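You operate a simulated robot arm through the tools that you are given. There is no shell and no other tool. Be economical: measure what you need, move in short steps, check, and stop when the job is done.

You are at the controls of a simulated robot arm. One attempt, no reset.

JOB
Fetch the blue-lid jar and stand it on the top shelf of the tub rack. Switch the white switch on. Take the white rest card and leave it on the top of the long bench. Fetch the white card and set it on the white dish. Fetch the green block and set it on the blue tape. Any order will do. Set down upright: blue-lid jar, white rest card.

Only the result counts: the job must be done as asked and must still hold three seconds after the hand-in. Knocking over, shifting, dropping, spilling or breaking anything else fails it. Lids that push on must go on centred and level and be pressed home; caps that screw on are set level and turned clockwise until they are tight.

ROBOT AND FRAMES
A 6-joint arm with a two-finger gripper on a trunk, on a base that drives. Base frame: it is fixed to the floor where the robot stands at the start and does not move with it; the origin is under the middle of the robot, x ahead of it, y to its left, z up; the surface under the hand at the start is at about z = 800. Readings come in mm, degrees, newtons and seconds.
Its first joint turns from -166.0 to 166.0 degrees. Places, roughly: blue tape (6x6x3 cm) [-1600, 8500, 700]; blue-lid jar (7x7x10 cm) [500, -100, 800]; green block [-2000, 8500, 750]; top of the long bench [300, 1900, 800]; top shelf of the tub rack [800, -1800, 1600]; white card [750, 2500, 750]; white dish (15x15x3 cm) [700, 2600, 800]; white rest card [500, 0, 750]; white switch [-2600, -2500, 900]. Payload 1.71 kg.
Tool frame: the origin (TCP) lies between the finger pads and is the grasp point; the fingertips stand 20 mm ahead of it; z points along the fingers, y is the line along which they close. Largest opening 96 mm; the body of the gripper starts 113 mm behind the TCP.
Orientation is that of the tool frame in the base frame, as a unit quaternion [w, x, y, z]. With the fingers straight down and closing along the base's y, the tool's x points along the base's -x, its y along +y and its z along -z.

CONTROLS
- The arm moves only by the tool drive_tool. Its argument "targets" is a list of rows, each a list of 7 numbers: the gripper command, from -1 (fully open) to 1 (shut), values between in proportion, then the shift along the tool's x, y, z in mm, then the turn, a rotation vector about the tool's x, y, z in rad. In form: [[jaw, dx, dy, dz, rx, ry, rz], ...]. A call has 1 to 10 rows; each row shifts and turns the commanded pose from where the row before left it, along the tool's axes as they then stand. Each row takes 0.2 s and may step no farther than 50 mm and 8.6 degrees from the row before; otherwise, or with a gripper value out of range, the whole call is refused. A pose out of reach is approached as far as the arm can. The call stops where the force on the tool passes 40 N (or 10 N more than at its start, if that is more) or the arm is blocked; 0.2 s more then pass. Each finger travels about 45 mm/s and halts on what it meets, pressing with about 33 N; the grip force reading is that of the motor and also rises with nothing between the fingers. The clock runs only during rows and for 0.2 s after the last one: add rows that do not move to give the fingers time. It gives the time, the measured TCP pose, the force on the tool (base axes), the opening and the grip force at its end, in the units of the frame above (readings bear some noise), with the torque about the TCP (base axes, N m) and any sound that the robot's microphone picked up.
- Cameras (640 x 400 px; columns grow to the right, rows downward): "scene" is now at [66.9, 169.5, 1572.9]; the picture's right is [-0.48, -0.88, 0.01], its down [-0.62, 0.33, -0.72] and it looks along [0.63, -0.35, -0.70] (base axes); focal length 266 px, centre (320, 200). "wrist" rides on the gripper at [66, 14, -145] in the tool frame; the picture's right is [-0.21, 0.98, 0.00], its down [-0.88, -0.18, -0.45] and it looks along [-0.44, -0.09, 0.90] (tool axes); focal length 275 px, centre (320, 200). There is no depth. A picture from a camera that has moved, and an enlarged one, comes with that camera's place and axes in the base frame and with its lens.
- capture(camera): a new picture of that camera. It takes no simulated time.
- move_column(by): slides the trunk up (or, below 0, down) by that many mm; the arm and the scene camera ride with it, the base frame stays. It gives what a move gives, with no picture.
- roll_base(legs): drives the robot by 1 to 6 legs, each [ahead, turn to the left] in mm and degrees, along the robot's own axes; the way and the turn of a leg run together, so that a leg with both is an arc; at most 1500 mm and 180 degrees a leg. The arm and the cameras ride along, it lands a little off, and it stops where it bumps. It gives what a move gives.
- pan_tilt(pan, tilt): turns the head with the scene camera to pan (to the left, within 143 degrees either way) and tilt (down, from -29 to 69), counted from straight ahead of the robot. It gives what a move gives.
- inspect(camera, box): a new picture of the part [left, top, right, bottom] of that camera's present view, enlarged. It takes no simulated time.
- job_done(): hands the job in; it is judged then, once.

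Work in short steps. Places have to be worked out from the pictures, the camera data and where the tool is seen: move nearer, look again, correct. Check each grasp and each placing, and mend what went wrong. You have 165 turns and 120 pictures in all, those below and enlarged ones among them. Open the gripper and draw the arm clear of the work before you hand the job in, unless the task says otherwise; then end with one line.

The tools are called as a command line: name --pt "numbers of a row" for each row, then --argument value for the rest, lists and objects as JSON in quotes. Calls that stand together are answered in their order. drive_tool: Moves the arm, as the interface text tells. Its arguments: {"type":"object","properties":{"targets":{"type":"array"}},"required":["targets"]} The other tools are called the same way: move_column (by) slides the trunk up or down; roll_base (legs) drives the base; pan_tilt (pan, tilt) turns the head that bears the scene camera; capture (camera) takes a picture; inspect (camera, box) takes an enlarged picture of a part of a camera's view; job_done () hands the job in.

At the start:

```text
t: 0.0
eef_pos: [577.3, -235.4, 1045.1]
ee_rot: [-0.001, 0.0, 1.0, 0.0]
ft_force: [0.4, -0.3, -0.1]
wrist_torque: [-0.03, 0.02, -0.02]
finger_gap: 96.0
grasp_force: 0.0
trunk travel left (down, up): [-175.0, 215.0]
robot x, y, heading: [-3.6, 0.7, 0.3]
head pan, tilt: [-28.5, 43.5]
```

scene: 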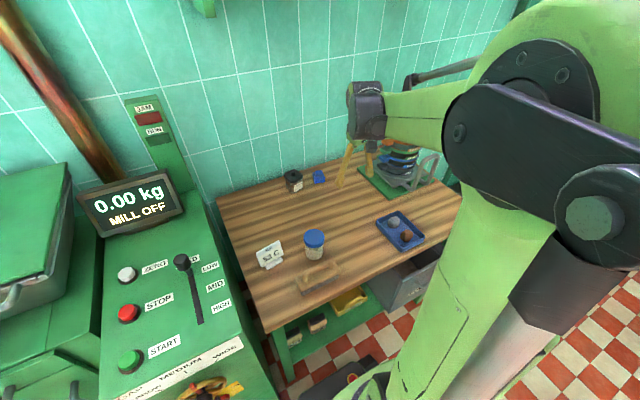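
wrist: 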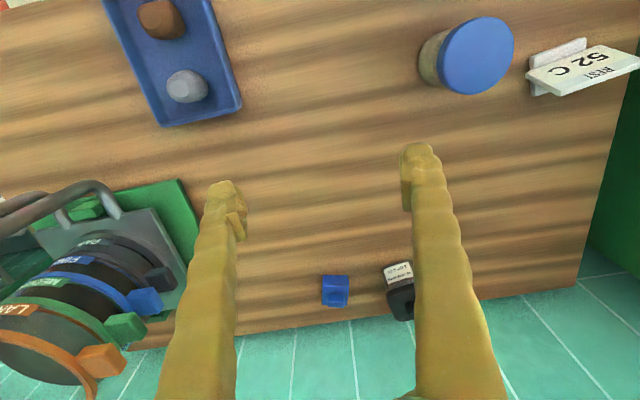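

The lid of the jar works out at about [533,-72,900] and the rest card at about [588,80,820]. I'll look towards the tub rack before I move anything.

pan_tilt --pan -75 --tilt 5

capture --camera "scene"

inspect --camera "wrist" --box '[400, 0, 640, 150]'

```text
t: 1.1
eef_pos: [563.9, -234.4, 1052.4]
ee_rot: [0.007, 0.0, 1.0, 0.0]
ft_force: [0.8, -0.3, -0.6]
wrist_torque: [-0.03, 0.0, -0.03]
finger_gap: 96.3
grasp_force: 0.1
trunk travel left (down, up): [-175.0, 215.0]
robot x, y, heading: [4.4, -1.5, 0.1]
head pan, tilt: [-75.0, 5.0]
```

```text
117 pictures are left
camera scene: at [19.7, 120.1, 1634.5], right [-0.97, -0.26, 0.02], down [-0.04, 0.09, -1.0], along [0.26, -0.96, -0.09], focal length 266 px, centre (320, 200)
```

scene: 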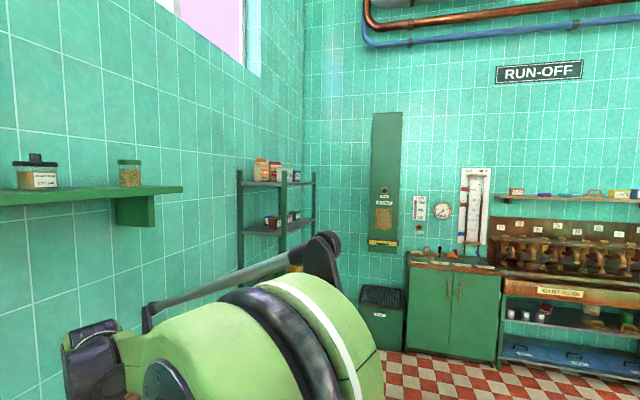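

```text
2.67 times, centred on (520, 75) of wrist
camera zoom: at [497.0, -218.8, 1197.5], right [0.21, 0.98, 0.0], down [0.87, -0.18, 0.46], along [0.45, -0.09, -0.89], focal length 734 px, centre (-213, 533)
```

zoom: 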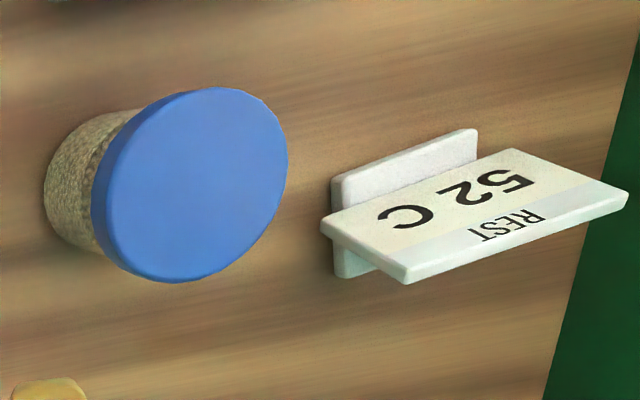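

The tub rack stands to the right and its top shelf is open above. First I'll bring the hand over the jar and look again.

drive_tool --pt "-1 8 40 0 0 0 0" --pt "-1 8 40 0 0 0 0" --pt "-1 8 40 0 0 0 0" --pt "-1 7 40 0 0 0 0" --pt "-1 0 0 0 0 0 0"

capture --camera "wrist"

```text
t: 2.3
eef_pos: [533.8, -76.4, 1053.7]
ee_rot: [0.007, 0.0, 1.0, 0.0]
ft_force: [-0.9, 0.5, -0.6]
wrist_torque: [0.01, 0.01, 0.0]
finger_gap: 95.8
grasp_force: 0.1
trunk travel left (down, up): [-175.0, 215.0]
robot x, y, heading: [4.2, 1.0, -0.3]
head pan, tilt: [-75.0, 5.0]
```

```text
115 pictures are left
camera wrist: at [466.6, -62.1, 1199.1], right [0.21, 0.98, 0.0], down [0.87, -0.18, 0.46], along [0.45, -0.09, -0.89], focal length 275 px, centre (320, 200)
```

wrist: 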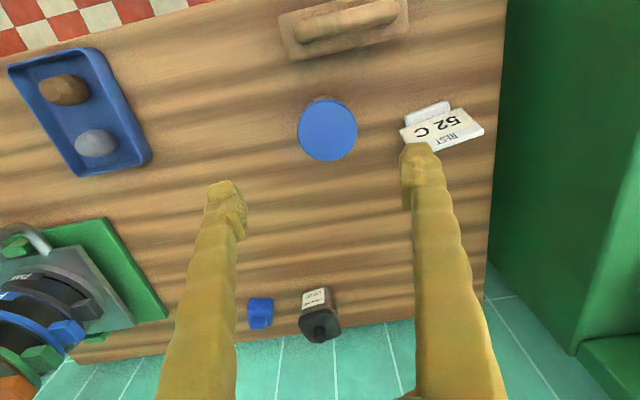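

The lid shows at about [536,-67,900], and an open hand lowered there clears the card. I'll centre and go down around the jar.

drive_tool --pt "-1 -1 9 40 0 0 0" --pt "-1 0 0 45 0 0 0" --pt "-1 0 0 45 0 0 0" --pt "-1 0 0 40 0 0 0" --pt "-1 0 0 40 0 0 0" --pt "-1 0 0 0 0 0 0"

capture --camera "wrist"

```text
t: 3.7
eef_pos: [537.4, -65.0, 840.7]
ee_rot: [0.008, 0.0, 1.0, 0.0]
ft_force: [1.0, -0.7, 0.1]
wrist_torque: [0.0, 0.03, -0.03]
finger_gap: 95.8
grasp_force: 0.0
trunk travel left (down, up): [-175.0, 215.0]
robot x, y, heading: [-1.1, 3.2, 0.1]
head pan, tilt: [-75.0, 5.0]
```

```text
114 pictures are left
camera wrist: at [471.9, -50.5, 986.1], right [0.21, 0.98, 0.0], down [0.87, -0.18, 0.46], along [0.45, -0.09, -0.89], focal length 275 px, centre (320, 200)
```

wrist: 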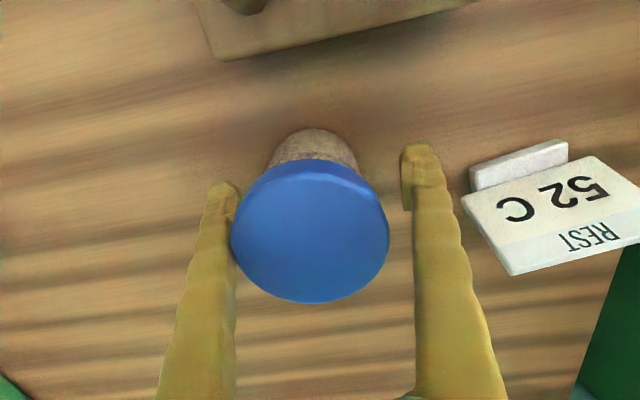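

The jar sits between the fingers, roughly centred. I'll close on it.

drive_tool --pt "-0.5 2 -2 0 0 0 0" --pt "0 0 0 0 0 0 0" --pt "0.5 0 0 0 0 0 0" --pt "1 0 0 0 0 0 0" --pt "1 0 0 0 0 0 0" --pt "1 0 0 0 0 0 0"

drive_tool --pt "1 0 0 -40 0 0 0" --pt "1 0 0 -40 0 0 0" --pt "1 0 0 -40 0 0 0" --pt "1 0 0 0 0 0 0"

capture --camera "wrist"

```text
t: 5.1
eef_pos: [534.4, -67.2, 841.5]
ee_rot: [0.007, 0.0, 1.0, 0.001]
ft_force: [0.4, 0.3, -0.3]
wrist_torque: [0.04, 0.03, -0.05]
finger_gap: 71.8
grasp_force: 33.1
trunk travel left (down, up): [-175.0, 215.0]
robot x, y, heading: [4.1, -2.7, -0.2]
head pan, tilt: [-75.0, 5.0]
```

```text
t: 6.1
eef_pos: [530.7, -67.5, 960.9]
ee_rot: [0.007, 0.0, 1.0, 0.0]
ft_force: [-0.4, 0.9, -0.7]
wrist_torque: [-0.01, -0.05, 0.02]
finger_gap: 71.5
grasp_force: 33.5
trunk travel left (down, up): [-175.0, 215.0]
robot x, y, heading: [-2.0, 4.4, -0.3]
head pan, tilt: [-75.0, 5.0]
```

```text
113 pictures are left
camera wrist: at [462.9, -52.1, 1105.6], right [0.21, 0.98, 0.0], down [0.87, -0.18, 0.46], along [0.45, -0.09, -0.89], focal length 275 px, centre (320, 200)
```

wrist: 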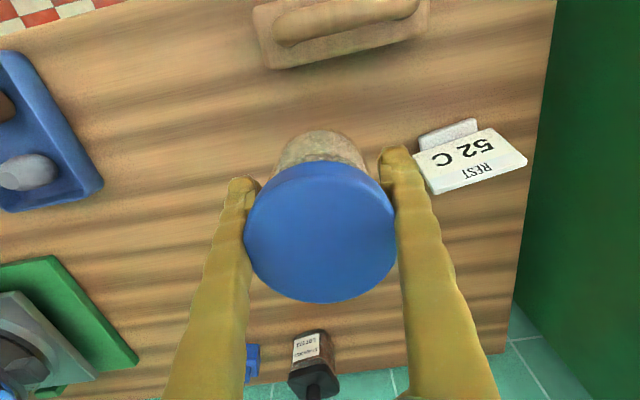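

The jar is held at a gap of 71.5. I'll raise and draw back the arm, then check the floor to the right before driving.

drive_tool --pt "1 30 0 -45 0 0 0" --pt "1 45 0 -20 0 0 0" --pt "1 45 0 -20 0 0 0" --pt "1 45 0 -20 0 0 0" --pt "1 0 0 0 0 0 0"

pan_tilt --pan -90 --tilt 35

capture --camera "scene"

pan_tilt --pan -125 --tilt 20

capture --camera "scene"

```text
refused: row 1 steps farther than a row can; nothing moved
```

```text
t: 7.1
eef_pos: [530.1, -67.1, 960.1]
ee_rot: [0.007, -0.001, 1.0, 0.0]
ft_force: [-0.8, 0.6, -1.6]
wrist_torque: [0.01, -0.01, 0.0]
finger_gap: 71.6
grasp_force: 33.0
trunk travel left (down, up): [-175.0, 215.0]
robot x, y, heading: [0.9, 1.7, 0.0]
head pan, tilt: [-90.0, 35.0]
```

```text
112 pictures are left
camera scene: at [-5.3, 120.8, 1586.8], right [-1.0, 0.0, 0.02], down [-0.01, 0.57, -0.82], along [-0.01, -0.82, -0.57], focal length 266 px, centre (320, 200)
```

scene: 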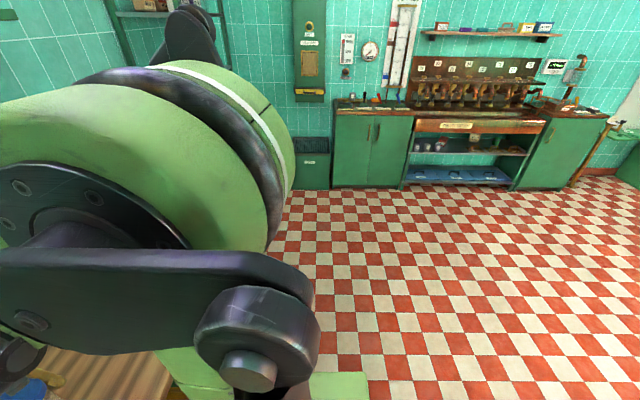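

```text
t: 8.1
eef_pos: [530.2, -66.8, 959.0]
ee_rot: [0.007, 0.0, 1.0, -0.001]
ft_force: [-0.6, -0.2, -0.9]
wrist_torque: [0.02, -0.01, -0.03]
finger_gap: 71.7
grasp_force: 32.6
trunk travel left (down, up): [-175.0, 215.0]
robot x, y, heading: [0.5, 2.6, 0.2]
head pan, tilt: [-125.0, 20.0]
```

```text
111 pictures are left
camera scene: at [-58.3, 132.6, 1611.4], right [-0.82, 0.57, 0.01], down [0.18, 0.28, -0.94], along [-0.54, -0.77, -0.33], focal length 266 px, centre (320, 200)
```

scene: 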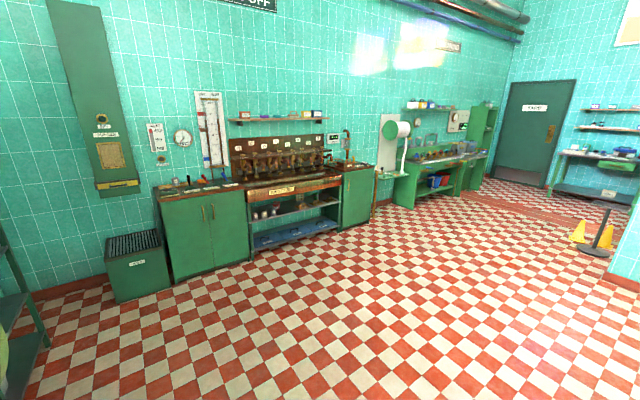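

The floor to the right is open. I'll raise and retract the arm with smaller rows.

drive_tool --pt "1 10 0 -45 0 0 0" --pt "1 40 0 -20 0 0 0" --pt "1 40 0 -20 0 0 0" --pt "1 40 0 -20 0 0 0" --pt "1 40 0 -20 0 0 0" --pt "1 0 0 0 0 0 0"

roll_base --legs '[[-250, 0], [0, -90]]'

pan_tilt --pan 20 --tilt 20

capture --camera "scene"

```text
t: 9.5
eef_pos: [357.6, -69.1, 1082.6]
ee_rot: [0.009, 0.0, 1.0, -0.001]
ft_force: [0.3, 0.5, -1.8]
wrist_torque: [-0.04, 0.04, -0.02]
finger_gap: 71.4
grasp_force: 33.0
trunk travel left (down, up): [-175.0, 215.0]
robot x, y, heading: [-0.5, -0.9, -0.2]
head pan, tilt: [-125.0, 20.0]
```

```text
t: 17.8
eef_pos: [-336.6, -349.2, 1084.1]
ee_rot: [0.008, 0.721, 0.693, -0.007]
ft_force: [0.4, 0.2, -2.1]
wrist_torque: [0.02, 0.02, 0.0]
finger_gap: 71.9
grasp_force: 32.9
trunk travel left (down, up): [-175.0, 215.0]
robot x, y, heading: [-251.2, -2.4, -92.4]
head pan, tilt: [-125.0, 20.0]
```

```text
t: 20.1
eef_pos: [-337.8, -386.2, 1070.3]
ee_rot: [-0.004, 0.72, 0.694, 0.005]
ft_force: [-0.1, -1.8, -2.2]
wrist_torque: [0.23, -0.01, 0.01]
finger_gap: 71.8
grasp_force: 33.2
trunk travel left (down, up): [-175.0, 215.0]
robot x, y, heading: [-252.2, -1.1, -92.6]
head pan, tilt: [20.0, 20.0]
```

```text
110 pictures are left
camera scene: at [-14.7, -99.3, 1608.9], right [-0.95, -0.3, -0.01], down [-0.1, 0.34, -0.93], along [0.28, -0.89, -0.36], focal length 266 px, centre (320, 200)
```

scene: 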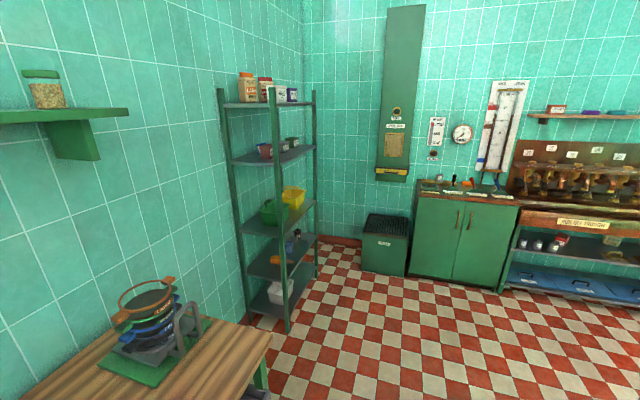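

The rack spans about x 660–1000, y −1460 to −2090, with its top shelf near z 1585 and posts rising to about 1670. I'll drive level with it, face it from a distance and raise the trunk.

roll_base --legs '[[900, 2], [880, 0], [0, 90.5]]'

move_column --by 215

pan_tilt --pan 0 --tilt 5

capture --camera "scene"

```text
t: 38.2
eef_pos: [82.6, -1831.3, 1076.2]
ee_rot: [0.002, 0.0, 1.0, 0.0]
ft_force: [-0.3, 0.2, -1.3]
wrist_torque: [-0.03, 0.04, 0.04]
finger_gap: 71.0
grasp_force: 33.0
trunk travel left (down, up): [-175.0, 215.0]
robot x, y, heading: [-289.9, -1765.8, 0.2]
head pan, tilt: [20.0, 20.0]
```

```text
t: 40.5
eef_pos: [54.4, -1831.5, 1299.1]
ee_rot: [0.013, 0.0, 1.0, -0.001]
ft_force: [0.2, -0.1, -1.2]
wrist_torque: [0.0, -0.04, 0.02]
finger_gap: 71.2
grasp_force: 33.1
trunk travel left (down, up): [-390.0, 0.0]
robot x, y, heading: [-289.6, -1762.5, 0.0]
head pan, tilt: [20.0, 20.0]
```

```text
t: 41.3
eef_pos: [78.0, -1831.1, 1293.9]
ee_rot: [0.006, 0.0, 1.0, 0.001]
ft_force: [0.0, -0.2, -0.9]
wrist_torque: [0.0, -0.01, 0.01]
finger_gap: 71.2
grasp_force: 32.9
trunk travel left (down, up): [-390.0, 0.0]
robot x, y, heading: [-291.4, -1764.7, 0.1]
head pan, tilt: [0.0, 5.0]
```

```text
109 pictures are left
camera scene: at [-194.7, -1554.9, 1848.1], right [0.0, -1.0, 0.0], down [-0.11, 0.0, -0.99], along [0.99, 0.0, -0.11], focal length 266 px, centre (320, 200)
```

scene: 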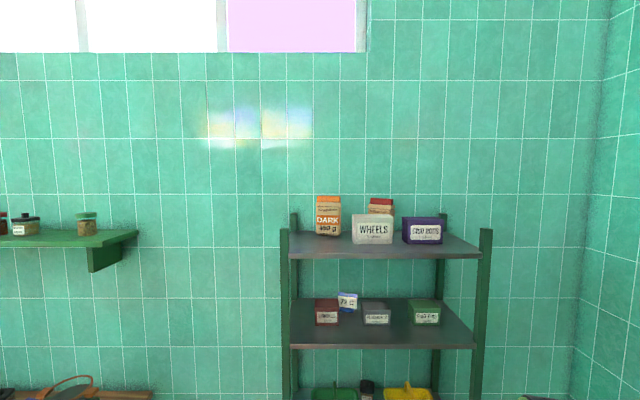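

The front-left of the top shelf is free, between the post (y≈-1460) and the WHEELS box (y≈-1675). My target is about [755,-1560]. I'll raise the arm here, clear of the rack, to shelf height.

drive_tool --pt "1 0 27 -41 0 0 0" --pt "1 0 27 -41 0 0 0" --pt "1 0 27 -41 0 0 0" --pt "1 0 27 -41 0 0 0" --pt "1 0 27 -41 0 0 0" --pt "1 0 27 -41 0 0 0" --pt "1 0 27 -41 0 0 0" --pt "1 0 27 -41 0 0 0" --pt "1 0 27 -41 0 0 0" --pt "1 0 27 -41 0 0 0"

capture --camera "wrist"

inspect --camera "scene" --box '[260, 170, 500, 320]'

```text
t: 43.5
eef_pos: [43.2, -1560.1, 1710.5]
ee_rot: [0.013, -0.001, 1.0, 0.0]
ft_force: [0.2, -1.2, -0.9]
wrist_torque: [0.06, 0.02, 0.0]
finger_gap: 71.5
grasp_force: 32.7
trunk travel left (down, up): [-390.0, 0.0]
robot x, y, heading: [-293.2, -1762.3, 0.1]
head pan, tilt: [0.0, 5.0]
```

```text
108 pictures are left
camera wrist: at [-24.5, -1545.2, 1854.3], right [0.2, 0.98, 0.01], down [0.86, -0.18, 0.47], along [0.46, -0.09, -0.88], focal length 275 px, centre (320, 200)
```

wrist: 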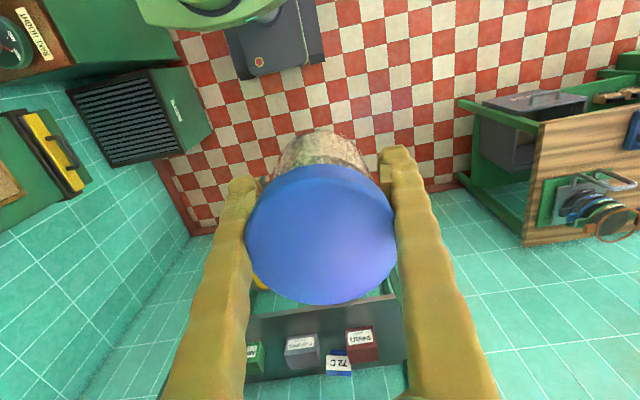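

```text
2.67 times, centred on (380, 245) of scene
camera zoom: at [-224.5, -1555.1, 1849.6], right [0.0, -1.0, 0.0], down [-0.09, 0.0, -1.0], along [1.0, 0.0, -0.09], focal length 710 px, centre (160, 80)
```

zoom: 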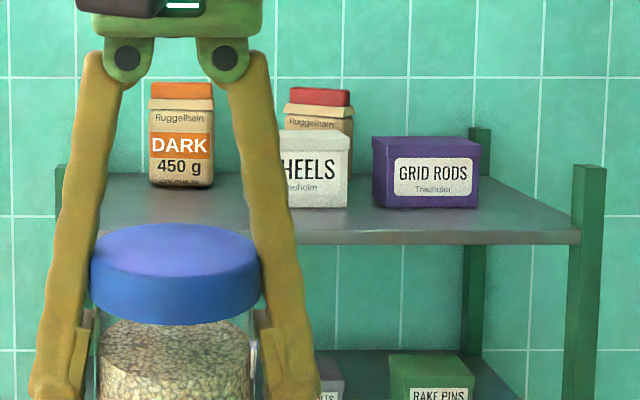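

The arm reaches this height well. I'll extend it ahead 250 mm while still clear of the rack to confirm the reach, then roll forward.

drive_tool --pt "1 -45 0 0 0 0 0" --pt "1 -45 0 0 0 0 0" --pt "1 -45 0 0 0 0 0" --pt "1 -45 0 0 0 0 0" --pt "1 -45 0 0 0 0 0" --pt "1 -25 0 0 0 0 0" --pt "1 0 0 0 0 0 0"

roll_base --legs '[[330, 0]]'

pan_tilt --pan 0 --tilt 18

capture --camera "scene"

capture --camera "wrist"

```text
t: 45.3
eef_pos: [282.3, -1562.0, 1720.8]
ee_rot: [0.018, -0.001, 1.0, -0.001]
ft_force: [-0.6, 0.0, -1.1]
wrist_torque: [0.0, -0.11, 0.01]
finger_gap: 71.4
grasp_force: 33.3
trunk travel left (down, up): [-390.0, 0.0]
robot x, y, heading: [-287.4, -1762.3, -0.3]
head pan, tilt: [0.0, 5.0]
stopped in row 7: the arm was blocked; the commanded pose is now the measured one
```

```text
t: 48.1
eef_pos: [649.4, -1555.9, 1706.0]
ee_rot: [0.007, -0.001, 1.0, -0.001]
ft_force: [-0.4, 0.6, -0.7]
wrist_torque: [-0.03, -0.05, 0.03]
finger_gap: 71.2
grasp_force: 33.1
trunk travel left (down, up): [-390.0, 0.0]
robot x, y, heading: [39.1, -1766.2, 0.1]
head pan, tilt: [0.0, 5.0]
```

```text
t: 48.8
eef_pos: [653.4, -1557.1, 1705.5]
ee_rot: [0.006, -0.001, 1.0, 0.0]
ft_force: [-0.3, 0.3, -1.9]
wrist_torque: [-0.01, -0.03, -0.01]
finger_gap: 71.1
grasp_force: 32.6
trunk travel left (down, up): [-390.0, 0.0]
robot x, y, heading: [39.3, -1761.7, 0.0]
head pan, tilt: [0.0, 18.0]
```

```text
106 pictures are left
camera scene: at [89.1, -1553.9, 1829.1], right [0.0, -1.0, 0.0], down [-0.3, 0.0, -0.95], along [0.95, 0.0, -0.3], focal length 266 px, centre (320, 200)
```

scene: 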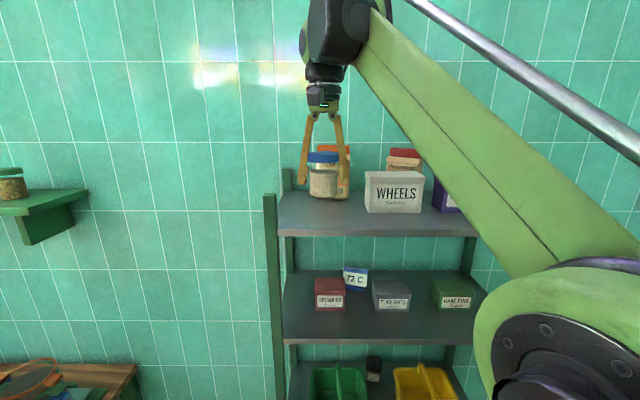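

```text
105 pictures are left
camera wrist: at [586.8, -1542.9, 1849.9], right [0.2, 0.98, 0.0], down [0.87, -0.18, 0.46], along [0.45, -0.09, -0.89], focal length 275 px, centre (320, 200)
```

wrist: 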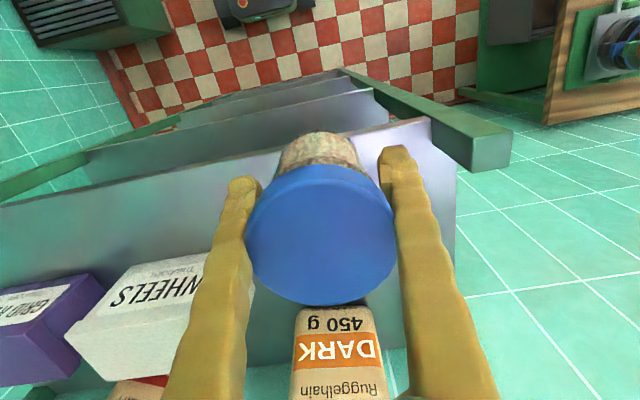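

The hand is over the front of the shelf, with DARK behind and WHEELS to the right. I'll move 88 mm deeper and descend partway.

drive_tool --pt "1 -30 0 0 0 0 0" --pt "1 -30 0 0 0 0 0" --pt "1 -28 0 0 0 0 0" --pt "1 0 0 20 0 0 0" --pt "1 0 0 20 0 0 0" --pt "1 0 0 0 0 0 0"

capture --camera "wrist"

inspect --camera "scene" --box '[240, 110, 480, 260]'

```text
t: 50.4
eef_pos: [735.7, -1557.1, 1668.7]
ee_rot: [0.008, -0.002, 1.0, 0.0]
ft_force: [-0.8, -0.5, -1.0]
wrist_torque: [0.03, -0.06, 0.0]
finger_gap: 71.2
grasp_force: 33.0
trunk travel left (down, up): [-390.0, 0.0]
robot x, y, heading: [38.1, -1765.0, 0.3]
head pan, tilt: [0.0, 18.0]
stopped in row 6: the arm was blocked; the commanded pose is now the measured one
```

```text
104 pictures are left
camera wrist: at [668.6, -1543.2, 1813.5], right [0.2, 0.98, 0.0], down [0.87, -0.18, 0.46], along [0.45, -0.09, -0.89], focal length 275 px, centre (320, 200)
```

wrist: 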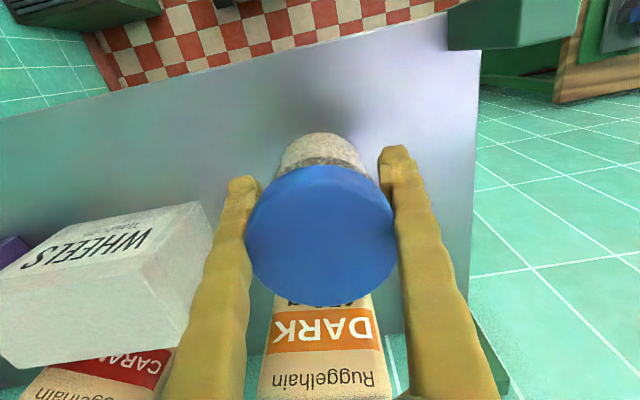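

```text
2.67 times, centred on (360, 185) of scene
camera zoom: at [81.4, -1553.9, 1829.2], right [0.0, -1.0, 0.0], down [-0.3, 0.0, -0.95], along [0.95, 0.0, -0.3], focal length 710 px, centre (213, 240)
```

zoom: 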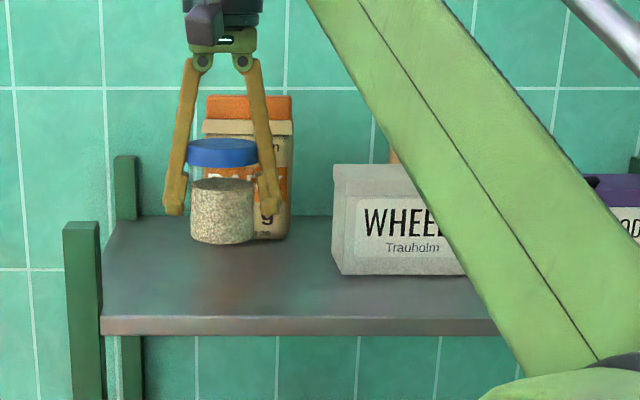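

The jar's bottom is at about z 1629, roughly 50 above the shelf. I'll descend 40 and then creep.

drive_tool --pt "1 0 0 15 0 0 0" --pt "1 0 0 15 0 0 0" --pt "1 0 0 5 0 0 0" --pt "1 0 0 3 0 0 0" --pt "1 0 0 3 0 0 0"

inspect --camera "scene" --box '[260, 140, 420, 240]'

```text
t: 51.6
eef_pos: [769.2, -1559.5, 1617.8]
ee_rot: [-0.001, -0.001, 1.0, 0.0]
ft_force: [2.0, -0.7, 5.9]
wrist_torque: [0.09, 0.07, 0.04]
finger_gap: 72.8
grasp_force: 32.7
trunk travel left (down, up): [-390.0, 0.0]
robot x, y, heading: [41.1, -1765.3, 0.4]
head pan, tilt: [0.0, 18.0]
stopped in row 5: the force on the tool passed its limit at 54 N (the readings are from after the stop); the commanded pose is now the measured one
```

```text
4.00 times, centred on (340, 190) of scene
camera zoom: at [131.9, -1554.4, 1828.0], right [0.01, -1.0, 0.0], down [-0.33, 0.0, -0.95], along [0.95, 0.01, -0.33], focal length 1066 px, centre (240, 240)
```

zoom: 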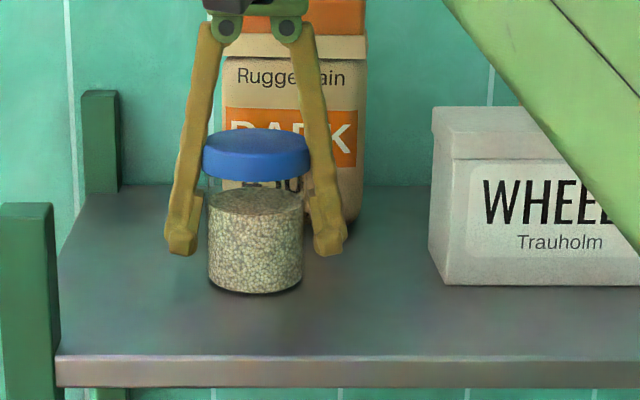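

The jar touched down on the shelf and the robot leans a little. I'll open the fingers gently and check.

drive_tool --pt "0.3 0 0 0 0 0 0" --pt "0.1 0 0 0 0 0 0" --pt "-0.2 0 0 0 0 0 0" --pt "-0.6 0 0 0 0 0 0" --pt "-1 0 0 0 0 0 0" --pt "-1 0 0 0 0 0 0" --pt "-1 0 0 0 0 0 0"

capture --camera "wrist"

inspect --camera "scene" --box '[260, 140, 420, 240]'

```text
t: 53.2
eef_pos: [751.2, -1559.7, 1622.2]
ee_rot: [0.002, -0.002, 1.0, 0.001]
ft_force: [0.8, 0.1, -0.3]
wrist_torque: [-0.01, 0.02, -0.05]
finger_gap: 95.8
grasp_force: 0.0
trunk travel left (down, up): [-390.0, 0.0]
robot x, y, heading: [38.3, -1767.4, 0.4]
head pan, tilt: [0.0, 18.0]
```

```text
101 pictures are left
camera wrist: at [686.6, -1544.4, 1769.0], right [0.2, 0.98, 0.0], down [0.87, -0.18, 0.45], along [0.44, -0.09, -0.89], focal length 275 px, centre (320, 200)
```

wrist: 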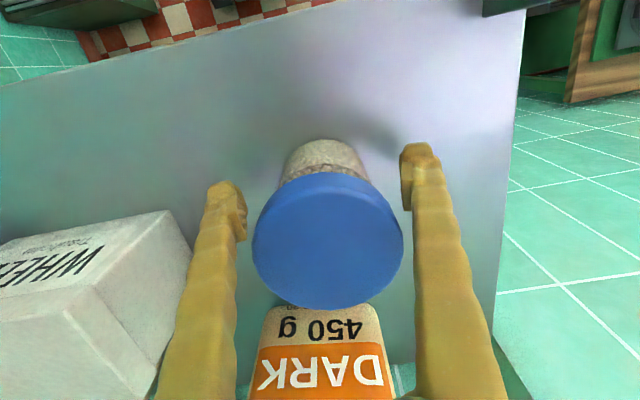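

```text
4.00 times, centred on (340, 190) of scene
camera zoom: at [129.9, -1553.5, 1827.4], right [0.0, -1.0, 0.0], down [-0.32, 0.0, -0.95], along [0.95, 0.0, -0.32], focal length 1066 px, centre (240, 240)
```

zoom: 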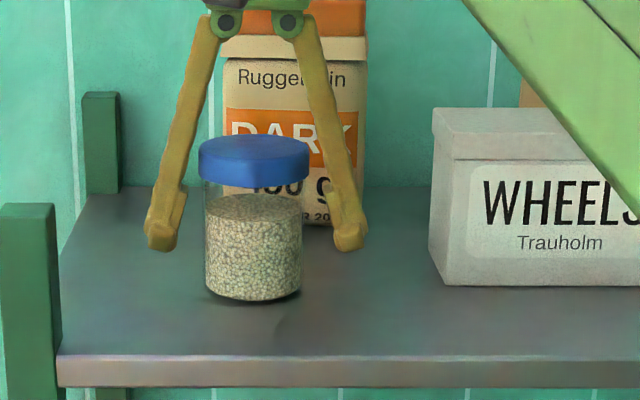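

The jar stands upright and released. I'll lift straight up, then back away.

drive_tool --pt "-1 0 0 -15 0 0 0" --pt "-1 0 0 -25 0 0 0" --pt "-1 0 0 -40 0 0 0" --pt "-1 0 0 -40 0 0 0" --pt "-1 0 0 0 0 0 0"

roll_base --legs '[[-400, 0]]'

capture --camera "scene"

```text
t: 54.4
eef_pos: [741.1, -1562.2, 1722.7]
ee_rot: [0.002, -0.002, 1.0, -0.001]
ft_force: [0.6, 0.0, -1.1]
wrist_torque: [-0.04, 0.13, 0.04]
finger_gap: 95.9
grasp_force: 0.0
out of reach, approached as far as the arm can: row 4
trunk travel left (down, up): [-390.0, 0.0]
robot x, y, heading: [41.3, -1766.4, 0.5]
head pan, tilt: [0.0, 18.0]
```

```text
t: 57.6
eef_pos: [341.6, -1571.8, 1724.4]
ee_rot: [0.002, 0.005, 1.0, 0.0]
ft_force: [0.3, -0.3, -1.4]
wrist_torque: [0.02, -0.04, -0.01]
finger_gap: 95.7
grasp_force: 0.1
trunk travel left (down, up): [-390.0, 0.0]
robot x, y, heading: [-362.4, -1765.1, -0.3]
head pan, tilt: [0.0, 18.0]
```

```text
99 pictures are left
camera scene: at [-266.7, -1554.4, 1827.4], right [-0.01, -1.0, 0.0], down [-0.32, 0.0, -0.95], along [0.95, -0.01, -0.32], focal length 266 px, centre (320, 200)
```

scene: 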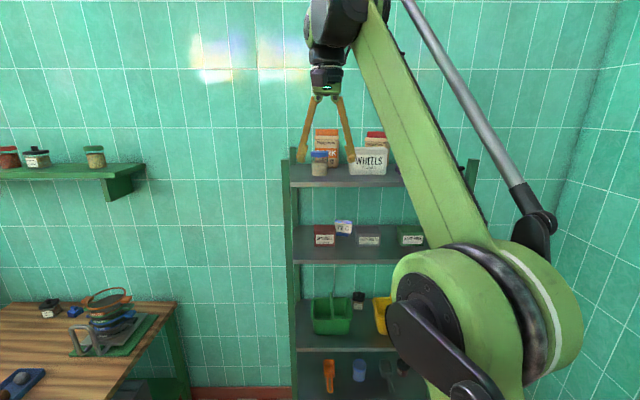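

The jar stands on the shelf. Now I'll tuck the arm and lower the trunk, then turn towards the switch wall.

move_column --by -215

drive_tool --pt "-1 30 -20 30 0 0 0" --pt "-1 30 -20 30 0 0 0" --pt "-1 30 -20 30 0 0 0" --pt "-1 30 -20 30 0 0 0" --pt "-1 30 -20 30 0 0 0" --pt "-1 30 -20 30 0 0 0" --pt "-1 30 -20 30 0 0 0" --pt "-1 30 -20 30 0 0 0" --pt "-1 30 -20 30 0 0 0" --pt "-1 30 -13 30 0 0 0"

roll_base --legs '[[0, -90], [0, -90]]'

pan_tilt --pan 20 --tilt 20

capture --camera "scene"

```text
t: 59.9
eef_pos: [329.0, -1570.8, 1513.5]
ee_rot: [0.006, 0.004, 1.0, 0.001]
ft_force: [3.6, 0.8, -1.2]
wrist_torque: [0.0, 0.48, 0.0]
finger_gap: 96.0
grasp_force: 0.0
trunk travel left (down, up): [-175.0, 215.0]
robot x, y, heading: [-357.4, -1762.4, -0.3]
head pan, tilt: [0.0, 18.0]
```

```text
t: 62.1
eef_pos: [16.5, -1761.3, 1211.0]
ee_rot: [0.01, 0.004, 1.0, 0.0]
ft_force: [0.3, -0.8, -0.3]
wrist_torque: [-0.01, -0.04, 0.04]
finger_gap: 95.9
grasp_force: 0.0
trunk travel left (down, up): [-175.0, 215.0]
robot x, y, heading: [-360.6, -1757.6, -0.3]
head pan, tilt: [0.0, 18.0]
```

```text
t: 74.5
eef_pos: [-734.5, -1733.6, 1210.3]
ee_rot: [-0.001, 0.999, -0.045, -0.01]
ft_force: [1.1, -1.0, -0.1]
wrist_torque: [0.0, 0.0, 0.0]
finger_gap: 96.0
grasp_force: 0.0
trunk travel left (down, up): [-175.0, 215.0]
robot x, y, heading: [-356.6, -1767.8, 175.1]
head pan, tilt: [0.0, 18.0]
```

```text
t: 75.3
eef_pos: [-735.0, -1733.1, 1211.7]
ee_rot: [-0.001, 0.999, -0.046, -0.01]
ft_force: [0.7, -0.2, 1.5]
wrist_torque: [0.02, 0.13, 0.02]
finger_gap: 96.1
grasp_force: 0.0
trunk travel left (down, up): [-175.0, 215.0]
robot x, y, heading: [-361.8, -1767.3, 174.9]
head pan, tilt: [20.0, 20.0]
```

```text
98 pictures are left
camera scene: at [-455.7, -2003.8, 1609.6], right [-0.26, 0.97, 0.0], down [0.34, 0.09, -0.94], along [-0.9, -0.24, -0.35], focal length 266 px, centre (320, 200)
```

scene: 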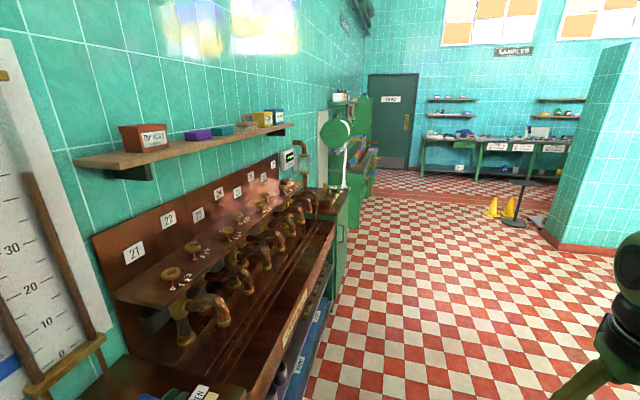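

The run-off counter is on the left with the switch farther along. I'll drive ahead along it and look left.

roll_base --legs '[[1400, 0]]'

pan_tilt --pan 50 --tilt 25

capture --camera "scene"

```text
t: 84.6
eef_pos: [-2044.4, -1606.8, 1222.8]
ee_rot: [-0.001, 0.998, -0.051, -0.026]
ft_force: [2.1, -0.6, 0.5]
wrist_torque: [0.05, 0.35, -0.03]
finger_gap: 96.1
grasp_force: 0.0
trunk travel left (down, up): [-175.0, 215.0]
robot x, y, heading: [-1709.5, -1641.3, 174.3]
head pan, tilt: [20.0, 20.0]
```

```text
t: 85.6
eef_pos: [-2060.8, -1605.3, 1217.3]
ee_rot: [-0.001, 0.999, -0.05, -0.019]
ft_force: [-2.0, -0.2, -0.3]
wrist_torque: [-0.05, -0.2, -0.02]
finger_gap: 95.8
grasp_force: 0.1
trunk travel left (down, up): [-175.0, 215.0]
robot x, y, heading: [-1712.0, -1644.1, 174.2]
head pan, tilt: [50.0, 25.0]
```

```text
97 pictures are left
camera scene: at [-1743.7, -1921.9, 1602.6], right [-0.7, 0.71, 0.01], down [0.29, 0.3, -0.91], along [-0.65, -0.63, -0.41], focal length 266 px, centre (320, 200)
```

scene: 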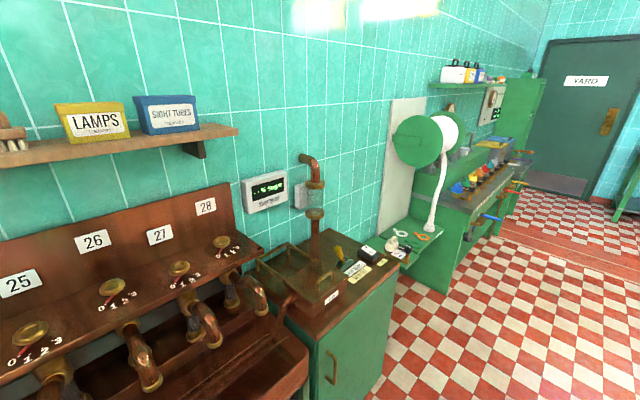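

A small black box with a white part sits at about [-2608,-2454,900], which fits the switch. I'll zoom in.

inspect --camera "scene" --box '[320, 220, 420, 283]'

```text
6.35 times, centred on (370, 252) of scene
camera zoom: at [-1743.7, -1921.9, 1602.6], right [-0.7, 0.71, 0.01], down [0.29, 0.3, -0.91], along [-0.65, -0.63, -0.41], focal length 1691 px, centre (2, -127)
```

zoom: 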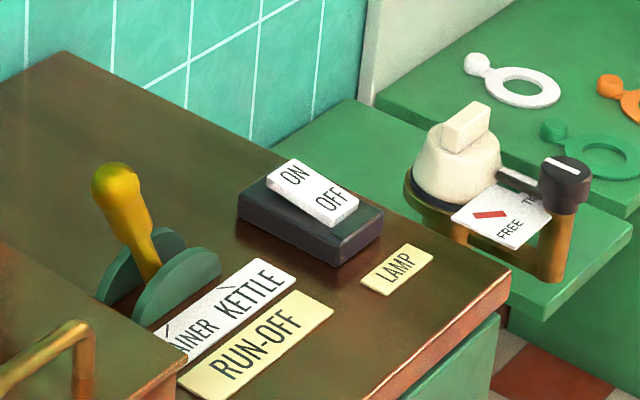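

It's a rocker with ON towards the wall at about [-2619,-2478] and OFF towards the room, the ON end raised. I'll drive opposite it and face the wall.

roll_base --legs '[[890, 0], [0, 96], [230, 0]]'

pan_tilt --pan 0 --tilt 45

capture --camera "scene"

capture --camera "wrist"

```text
t: 99.9
eef_pos: [-2624.2, -2146.0, 1215.5]
ee_rot: [0.011, 0.717, 0.696, -0.011]
ft_force: [0.1, -0.7, -0.3]
wrist_torque: [0.06, 0.01, -0.01]
finger_gap: 96.1
grasp_force: 0.1
trunk travel left (down, up): [-175.0, 215.0]
robot x, y, heading: [-2611.9, -1784.4, -91.7]
head pan, tilt: [50.0, 25.0]
```

```text
t: 101.1
eef_pos: [-2624.9, -2159.7, 1211.7]
ee_rot: [0.008, 0.718, 0.696, -0.007]
ft_force: [-0.1, -0.3, -1.2]
wrist_torque: [0.04, 0.01, -0.01]
finger_gap: 96.2
grasp_force: 0.0
trunk travel left (down, up): [-175.0, 215.0]
robot x, y, heading: [-2609.2, -1787.9, -91.7]
head pan, tilt: [0.0, 45.0]
```

```text
95 pictures are left
camera scene: at [-2402.4, -1825.1, 1572.2], right [-1.0, 0.03, 0.0], down [0.02, 0.7, -0.72], along [-0.02, -0.72, -0.7], focal length 266 px, centre (320, 200)
```

scene: 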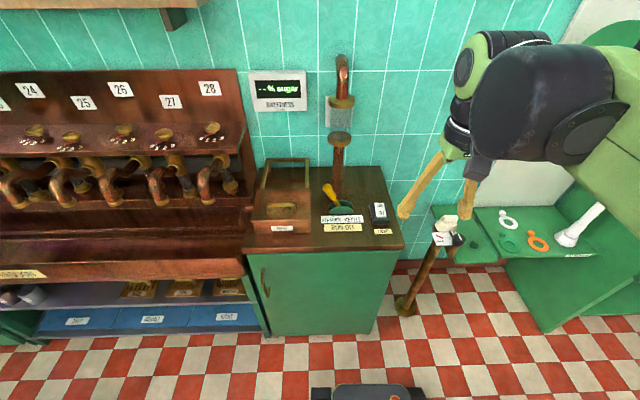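

```text
94 pictures are left
camera wrist: at [-2608.1, -2090.6, 1355.8], right [0.97, -0.24, 0.0], down [-0.21, -0.86, 0.46], along [-0.11, -0.45, -0.89], focal length 275 px, centre (320, 200)
```

wrist: 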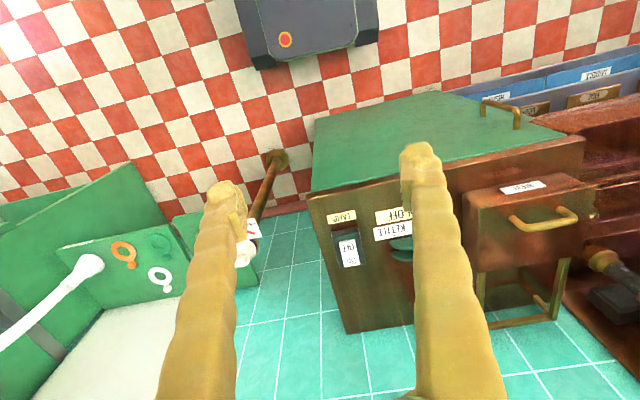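

The switch is near [-2625,-2450]. I'll shut the fingers and move over and above it at z≈1010.

drive_tool --pt "1 -30 0 22 0 0 0" --pt "1 -30 0 22 0 0 0" --pt "1 -30 0 22 0 0 0" --pt "1 -30 0 22 0 0 0" --pt "1 -30 0 22 0 0 0" --pt "1 -30 0 22 0 0 0" --pt "1 -30 0 22 0 0 0" --pt "1 -30 0 22 0 0 0" --pt "1 -30 0 22 0 0 0" --pt "1 0 0 0 0 0 0"

capture --camera "wrist"

inspect --camera "scene" --box '[300, 100, 460, 200]'

```text
t: 103.3
eef_pos: [-2632.9, -2435.5, 1018.0]
ee_rot: [0.007, 0.718, 0.696, -0.007]
ft_force: [-0.7, 0.0, -0.7]
wrist_torque: [0.06, 0.01, 0.01]
finger_gap: 0.0
grasp_force: 29.4
trunk travel left (down, up): [-175.0, 215.0]
robot x, y, heading: [-2610.6, -1786.5, -91.6]
head pan, tilt: [0.0, 45.0]
```

```text
93 pictures are left
camera wrist: at [-2614.9, -2367.5, 1162.7], right [0.97, -0.24, 0.0], down [-0.21, -0.86, 0.46], along [-0.11, -0.45, -0.89], focal length 275 px, centre (320, 200)
```

wrist: 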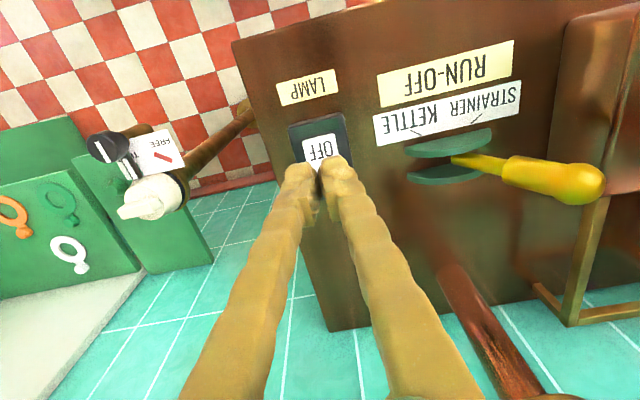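

```text
4.00 times, centred on (380, 150) of scene
camera zoom: at [-2403.8, -1870.9, 1570.6], right [-1.0, 0.03, 0.0], down [0.02, 0.72, -0.7], along [-0.02, -0.69, -0.72], focal length 1066 px, centre (80, 400)
```

zoom: 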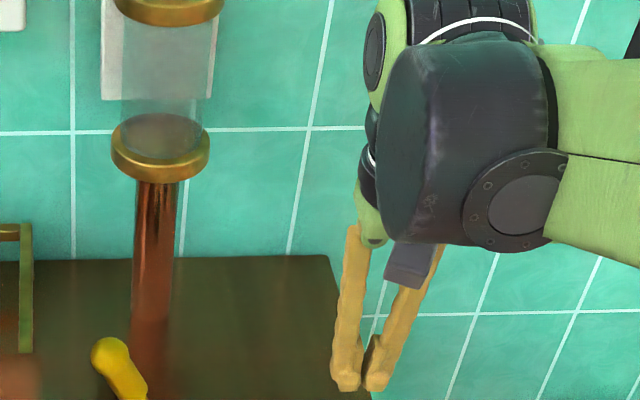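

OFF is nearest the room at y≈-2443, so ON lies near y≈-2482. I'll shift 46 mm towards the wall and descend close.

drive_tool --pt "1 -24 1 0 0 0 0" --pt "1 -23 0 0 0 0 0" --pt "1 0 0 25 0 0 0" --pt "1 0 0 25 0 0 0" --pt "1 0 0 0 0 0 0"

capture --camera "wrist"

inspect --camera "scene" --box '[340, 150, 440, 213]'

```text
t: 104.5
eef_pos: [-2632.8, -2485.6, 970.2]
ee_rot: [0.007, 0.718, 0.696, -0.007]
ft_force: [0.2, -0.7, -0.4]
wrist_torque: [-0.02, 0.01, -0.01]
finger_gap: 0.0
grasp_force: 29.7
trunk travel left (down, up): [-175.0, 215.0]
robot x, y, heading: [-2612.0, -1783.3, -92.2]
head pan, tilt: [0.0, 45.0]
```

```text
91 pictures are left
camera wrist: at [-2616.3, -2415.6, 1115.0], right [0.97, -0.24, 0.0], down [-0.21, -0.86, 0.46], along [-0.11, -0.45, -0.89], focal length 275 px, centre (320, 200)
```

wrist: 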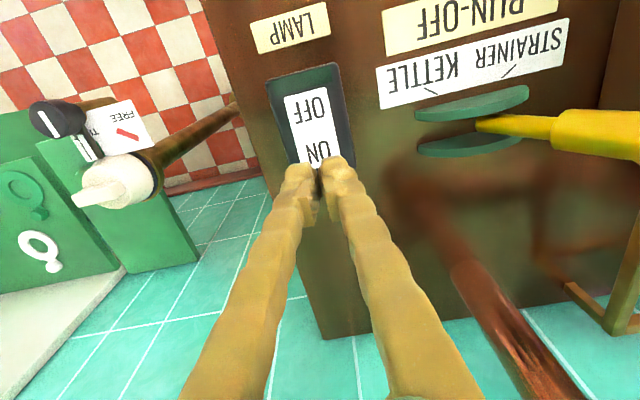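

```text
6.35 times, centred on (390, 182) of scene
camera zoom: at [-2403.8, -1870.0, 1570.7], right [-1.0, 0.03, 0.0], down [0.02, 0.72, -0.7], along [-0.02, -0.7, -0.72], focal length 1691 px, centre (-124, 318)
```

zoom: 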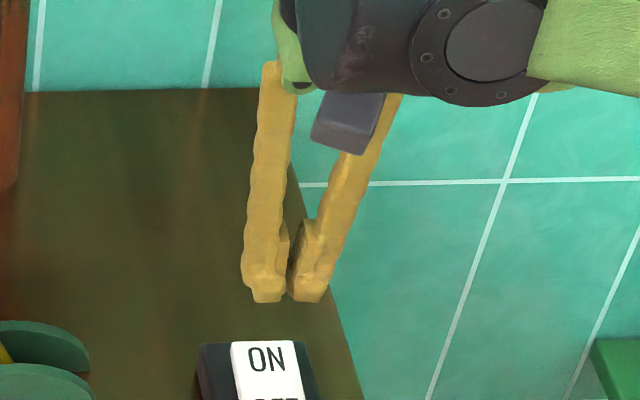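

Both views put the ON letters at about [-2631,-2479,905], right under the fingertips. I'll go down and press in small steps.

drive_tool --pt "1 3 1 20 0 0 0" --pt "1 0 0 15 0 0 0" --pt "1 0 0 5 0 0 0" --pt "1 0 0 4 0 0 0" --pt "1 0 0 4 0 0 0" --pt "1 0 0 4 0 0 0" --pt "1 0 0 4 0 0 0"

capture --camera "wrist"

```text
t: 106.1
eef_pos: [-2634.4, -2482.7, 913.0]
ee_rot: [0.007, 0.718, 0.696, -0.007]
ft_force: [0.3, 0.1, 0.2]
wrist_torque: [-0.03, -0.02, 0.0]
finger_gap: 0.0
grasp_force: 29.5
trunk travel left (down, up): [-175.0, 215.0]
robot x, y, heading: [-2610.2, -1789.3, -91.6]
head pan, tilt: [0.0, 45.0]
```

```text
89 pictures are left
camera wrist: at [-2617.1, -2413.0, 1057.8], right [0.97, -0.24, 0.0], down [-0.21, -0.86, 0.46], along [-0.11, -0.45, -0.89], focal length 275 px, centre (320, 200)
```

wrist: 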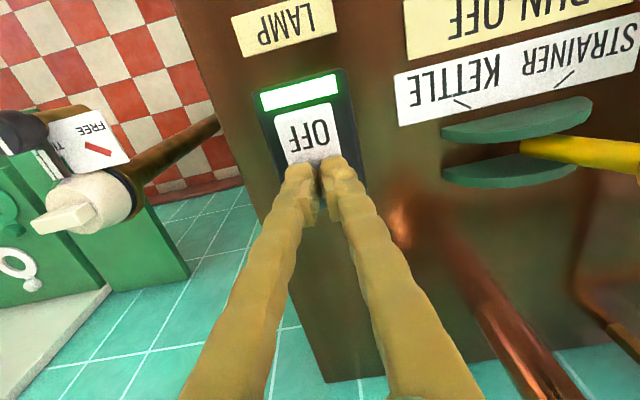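

The rocker flipped and a green indicator shows. I'll lift away and verify that it stays on.

drive_tool --pt "1 0 0 -40 0 0 0" --pt "1 0 0 -45 0 0 0" --pt "1 30 0 -35 0 0 0" --pt "1 30 0 -35 0 0 0" --pt "1 40 0 -25 0 0 0" --pt "1 40 0 -20 0 0 0" --pt "1 45 0 -10 0 0 0" --pt "1 45 0 0 0 0 0" --pt "1 45 0 0 0 0 0"

inspect --camera "scene" --box '[320, 170, 440, 245]'

```text
t: 108.1
eef_pos: [-2621.4, -2199.8, 1120.0]
ee_rot: [0.008, 0.718, 0.696, -0.008]
ft_force: [0.6, 0.0, 0.2]
wrist_torque: [-0.06, 0.03, 0.0]
finger_gap: 0.0
grasp_force: 29.1
trunk travel left (down, up): [-175.0, 215.0]
robot x, y, heading: [-2611.9, -1786.3, -91.9]
head pan, tilt: [0.0, 45.0]
```

```text
5.33 times, centred on (380, 208) of scene
camera zoom: at [-2403.5, -1863.1, 1570.9], right [-1.0, 0.03, 0.0], down [0.02, 0.71, -0.7], along [-0.02, -0.7, -0.72], focal length 1421 px, centre (0, 160)
```

zoom: 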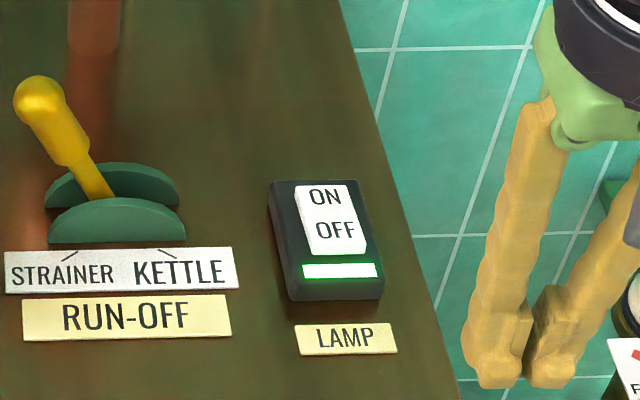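

The LAMP switch shows ON, lit green. Next I'll drive back to the start bench for the rest card, aiming for about [-280,60] and facing +x.

roll_base --legs '[[-300, 0], [0, 125.5], [1395, 0]]'

pan_tilt --pan 0 --tilt 20

capture --camera "scene"

```text
t: 127.7
eef_pos: [-1119.6, -507.1, 1116.8]
ee_rot: [0.01, -0.282, 0.959, 0.003]
ft_force: [0.1, 0.5, 1.8]
wrist_torque: [-0.01, 0.0, 0.04]
finger_gap: 0.0
grasp_force: 29.5
trunk travel left (down, up): [-175.0, 215.0]
robot x, y, heading: [-1468.7, -730.9, 32.7]
head pan, tilt: [0.0, 45.0]
```

```text
t: 128.6
eef_pos: [-1124.0, -509.0, 1119.6]
ee_rot: [0.011, -0.283, 0.959, 0.003]
ft_force: [-0.1, -0.2, 0.6]
wrist_torque: [0.04, -0.03, 0.0]
finger_gap: 0.3
grasp_force: 29.0
trunk travel left (down, up): [-175.0, 215.0]
robot x, y, heading: [-1470.0, -736.6, 32.6]
head pan, tilt: [0.0, 20.0]
```

```text
87 pictures are left
camera scene: at [-1528.0, -522.7, 1610.1], right [0.54, -0.84, 0.0], down [-0.29, -0.19, -0.94], along [0.79, 0.51, -0.34], focal length 266 px, centre (320, 200)
```

scene: 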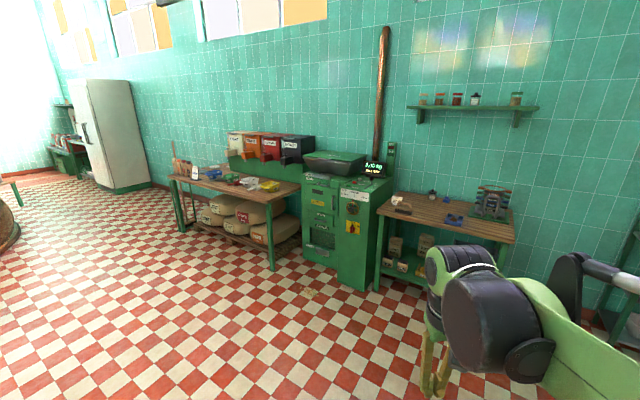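

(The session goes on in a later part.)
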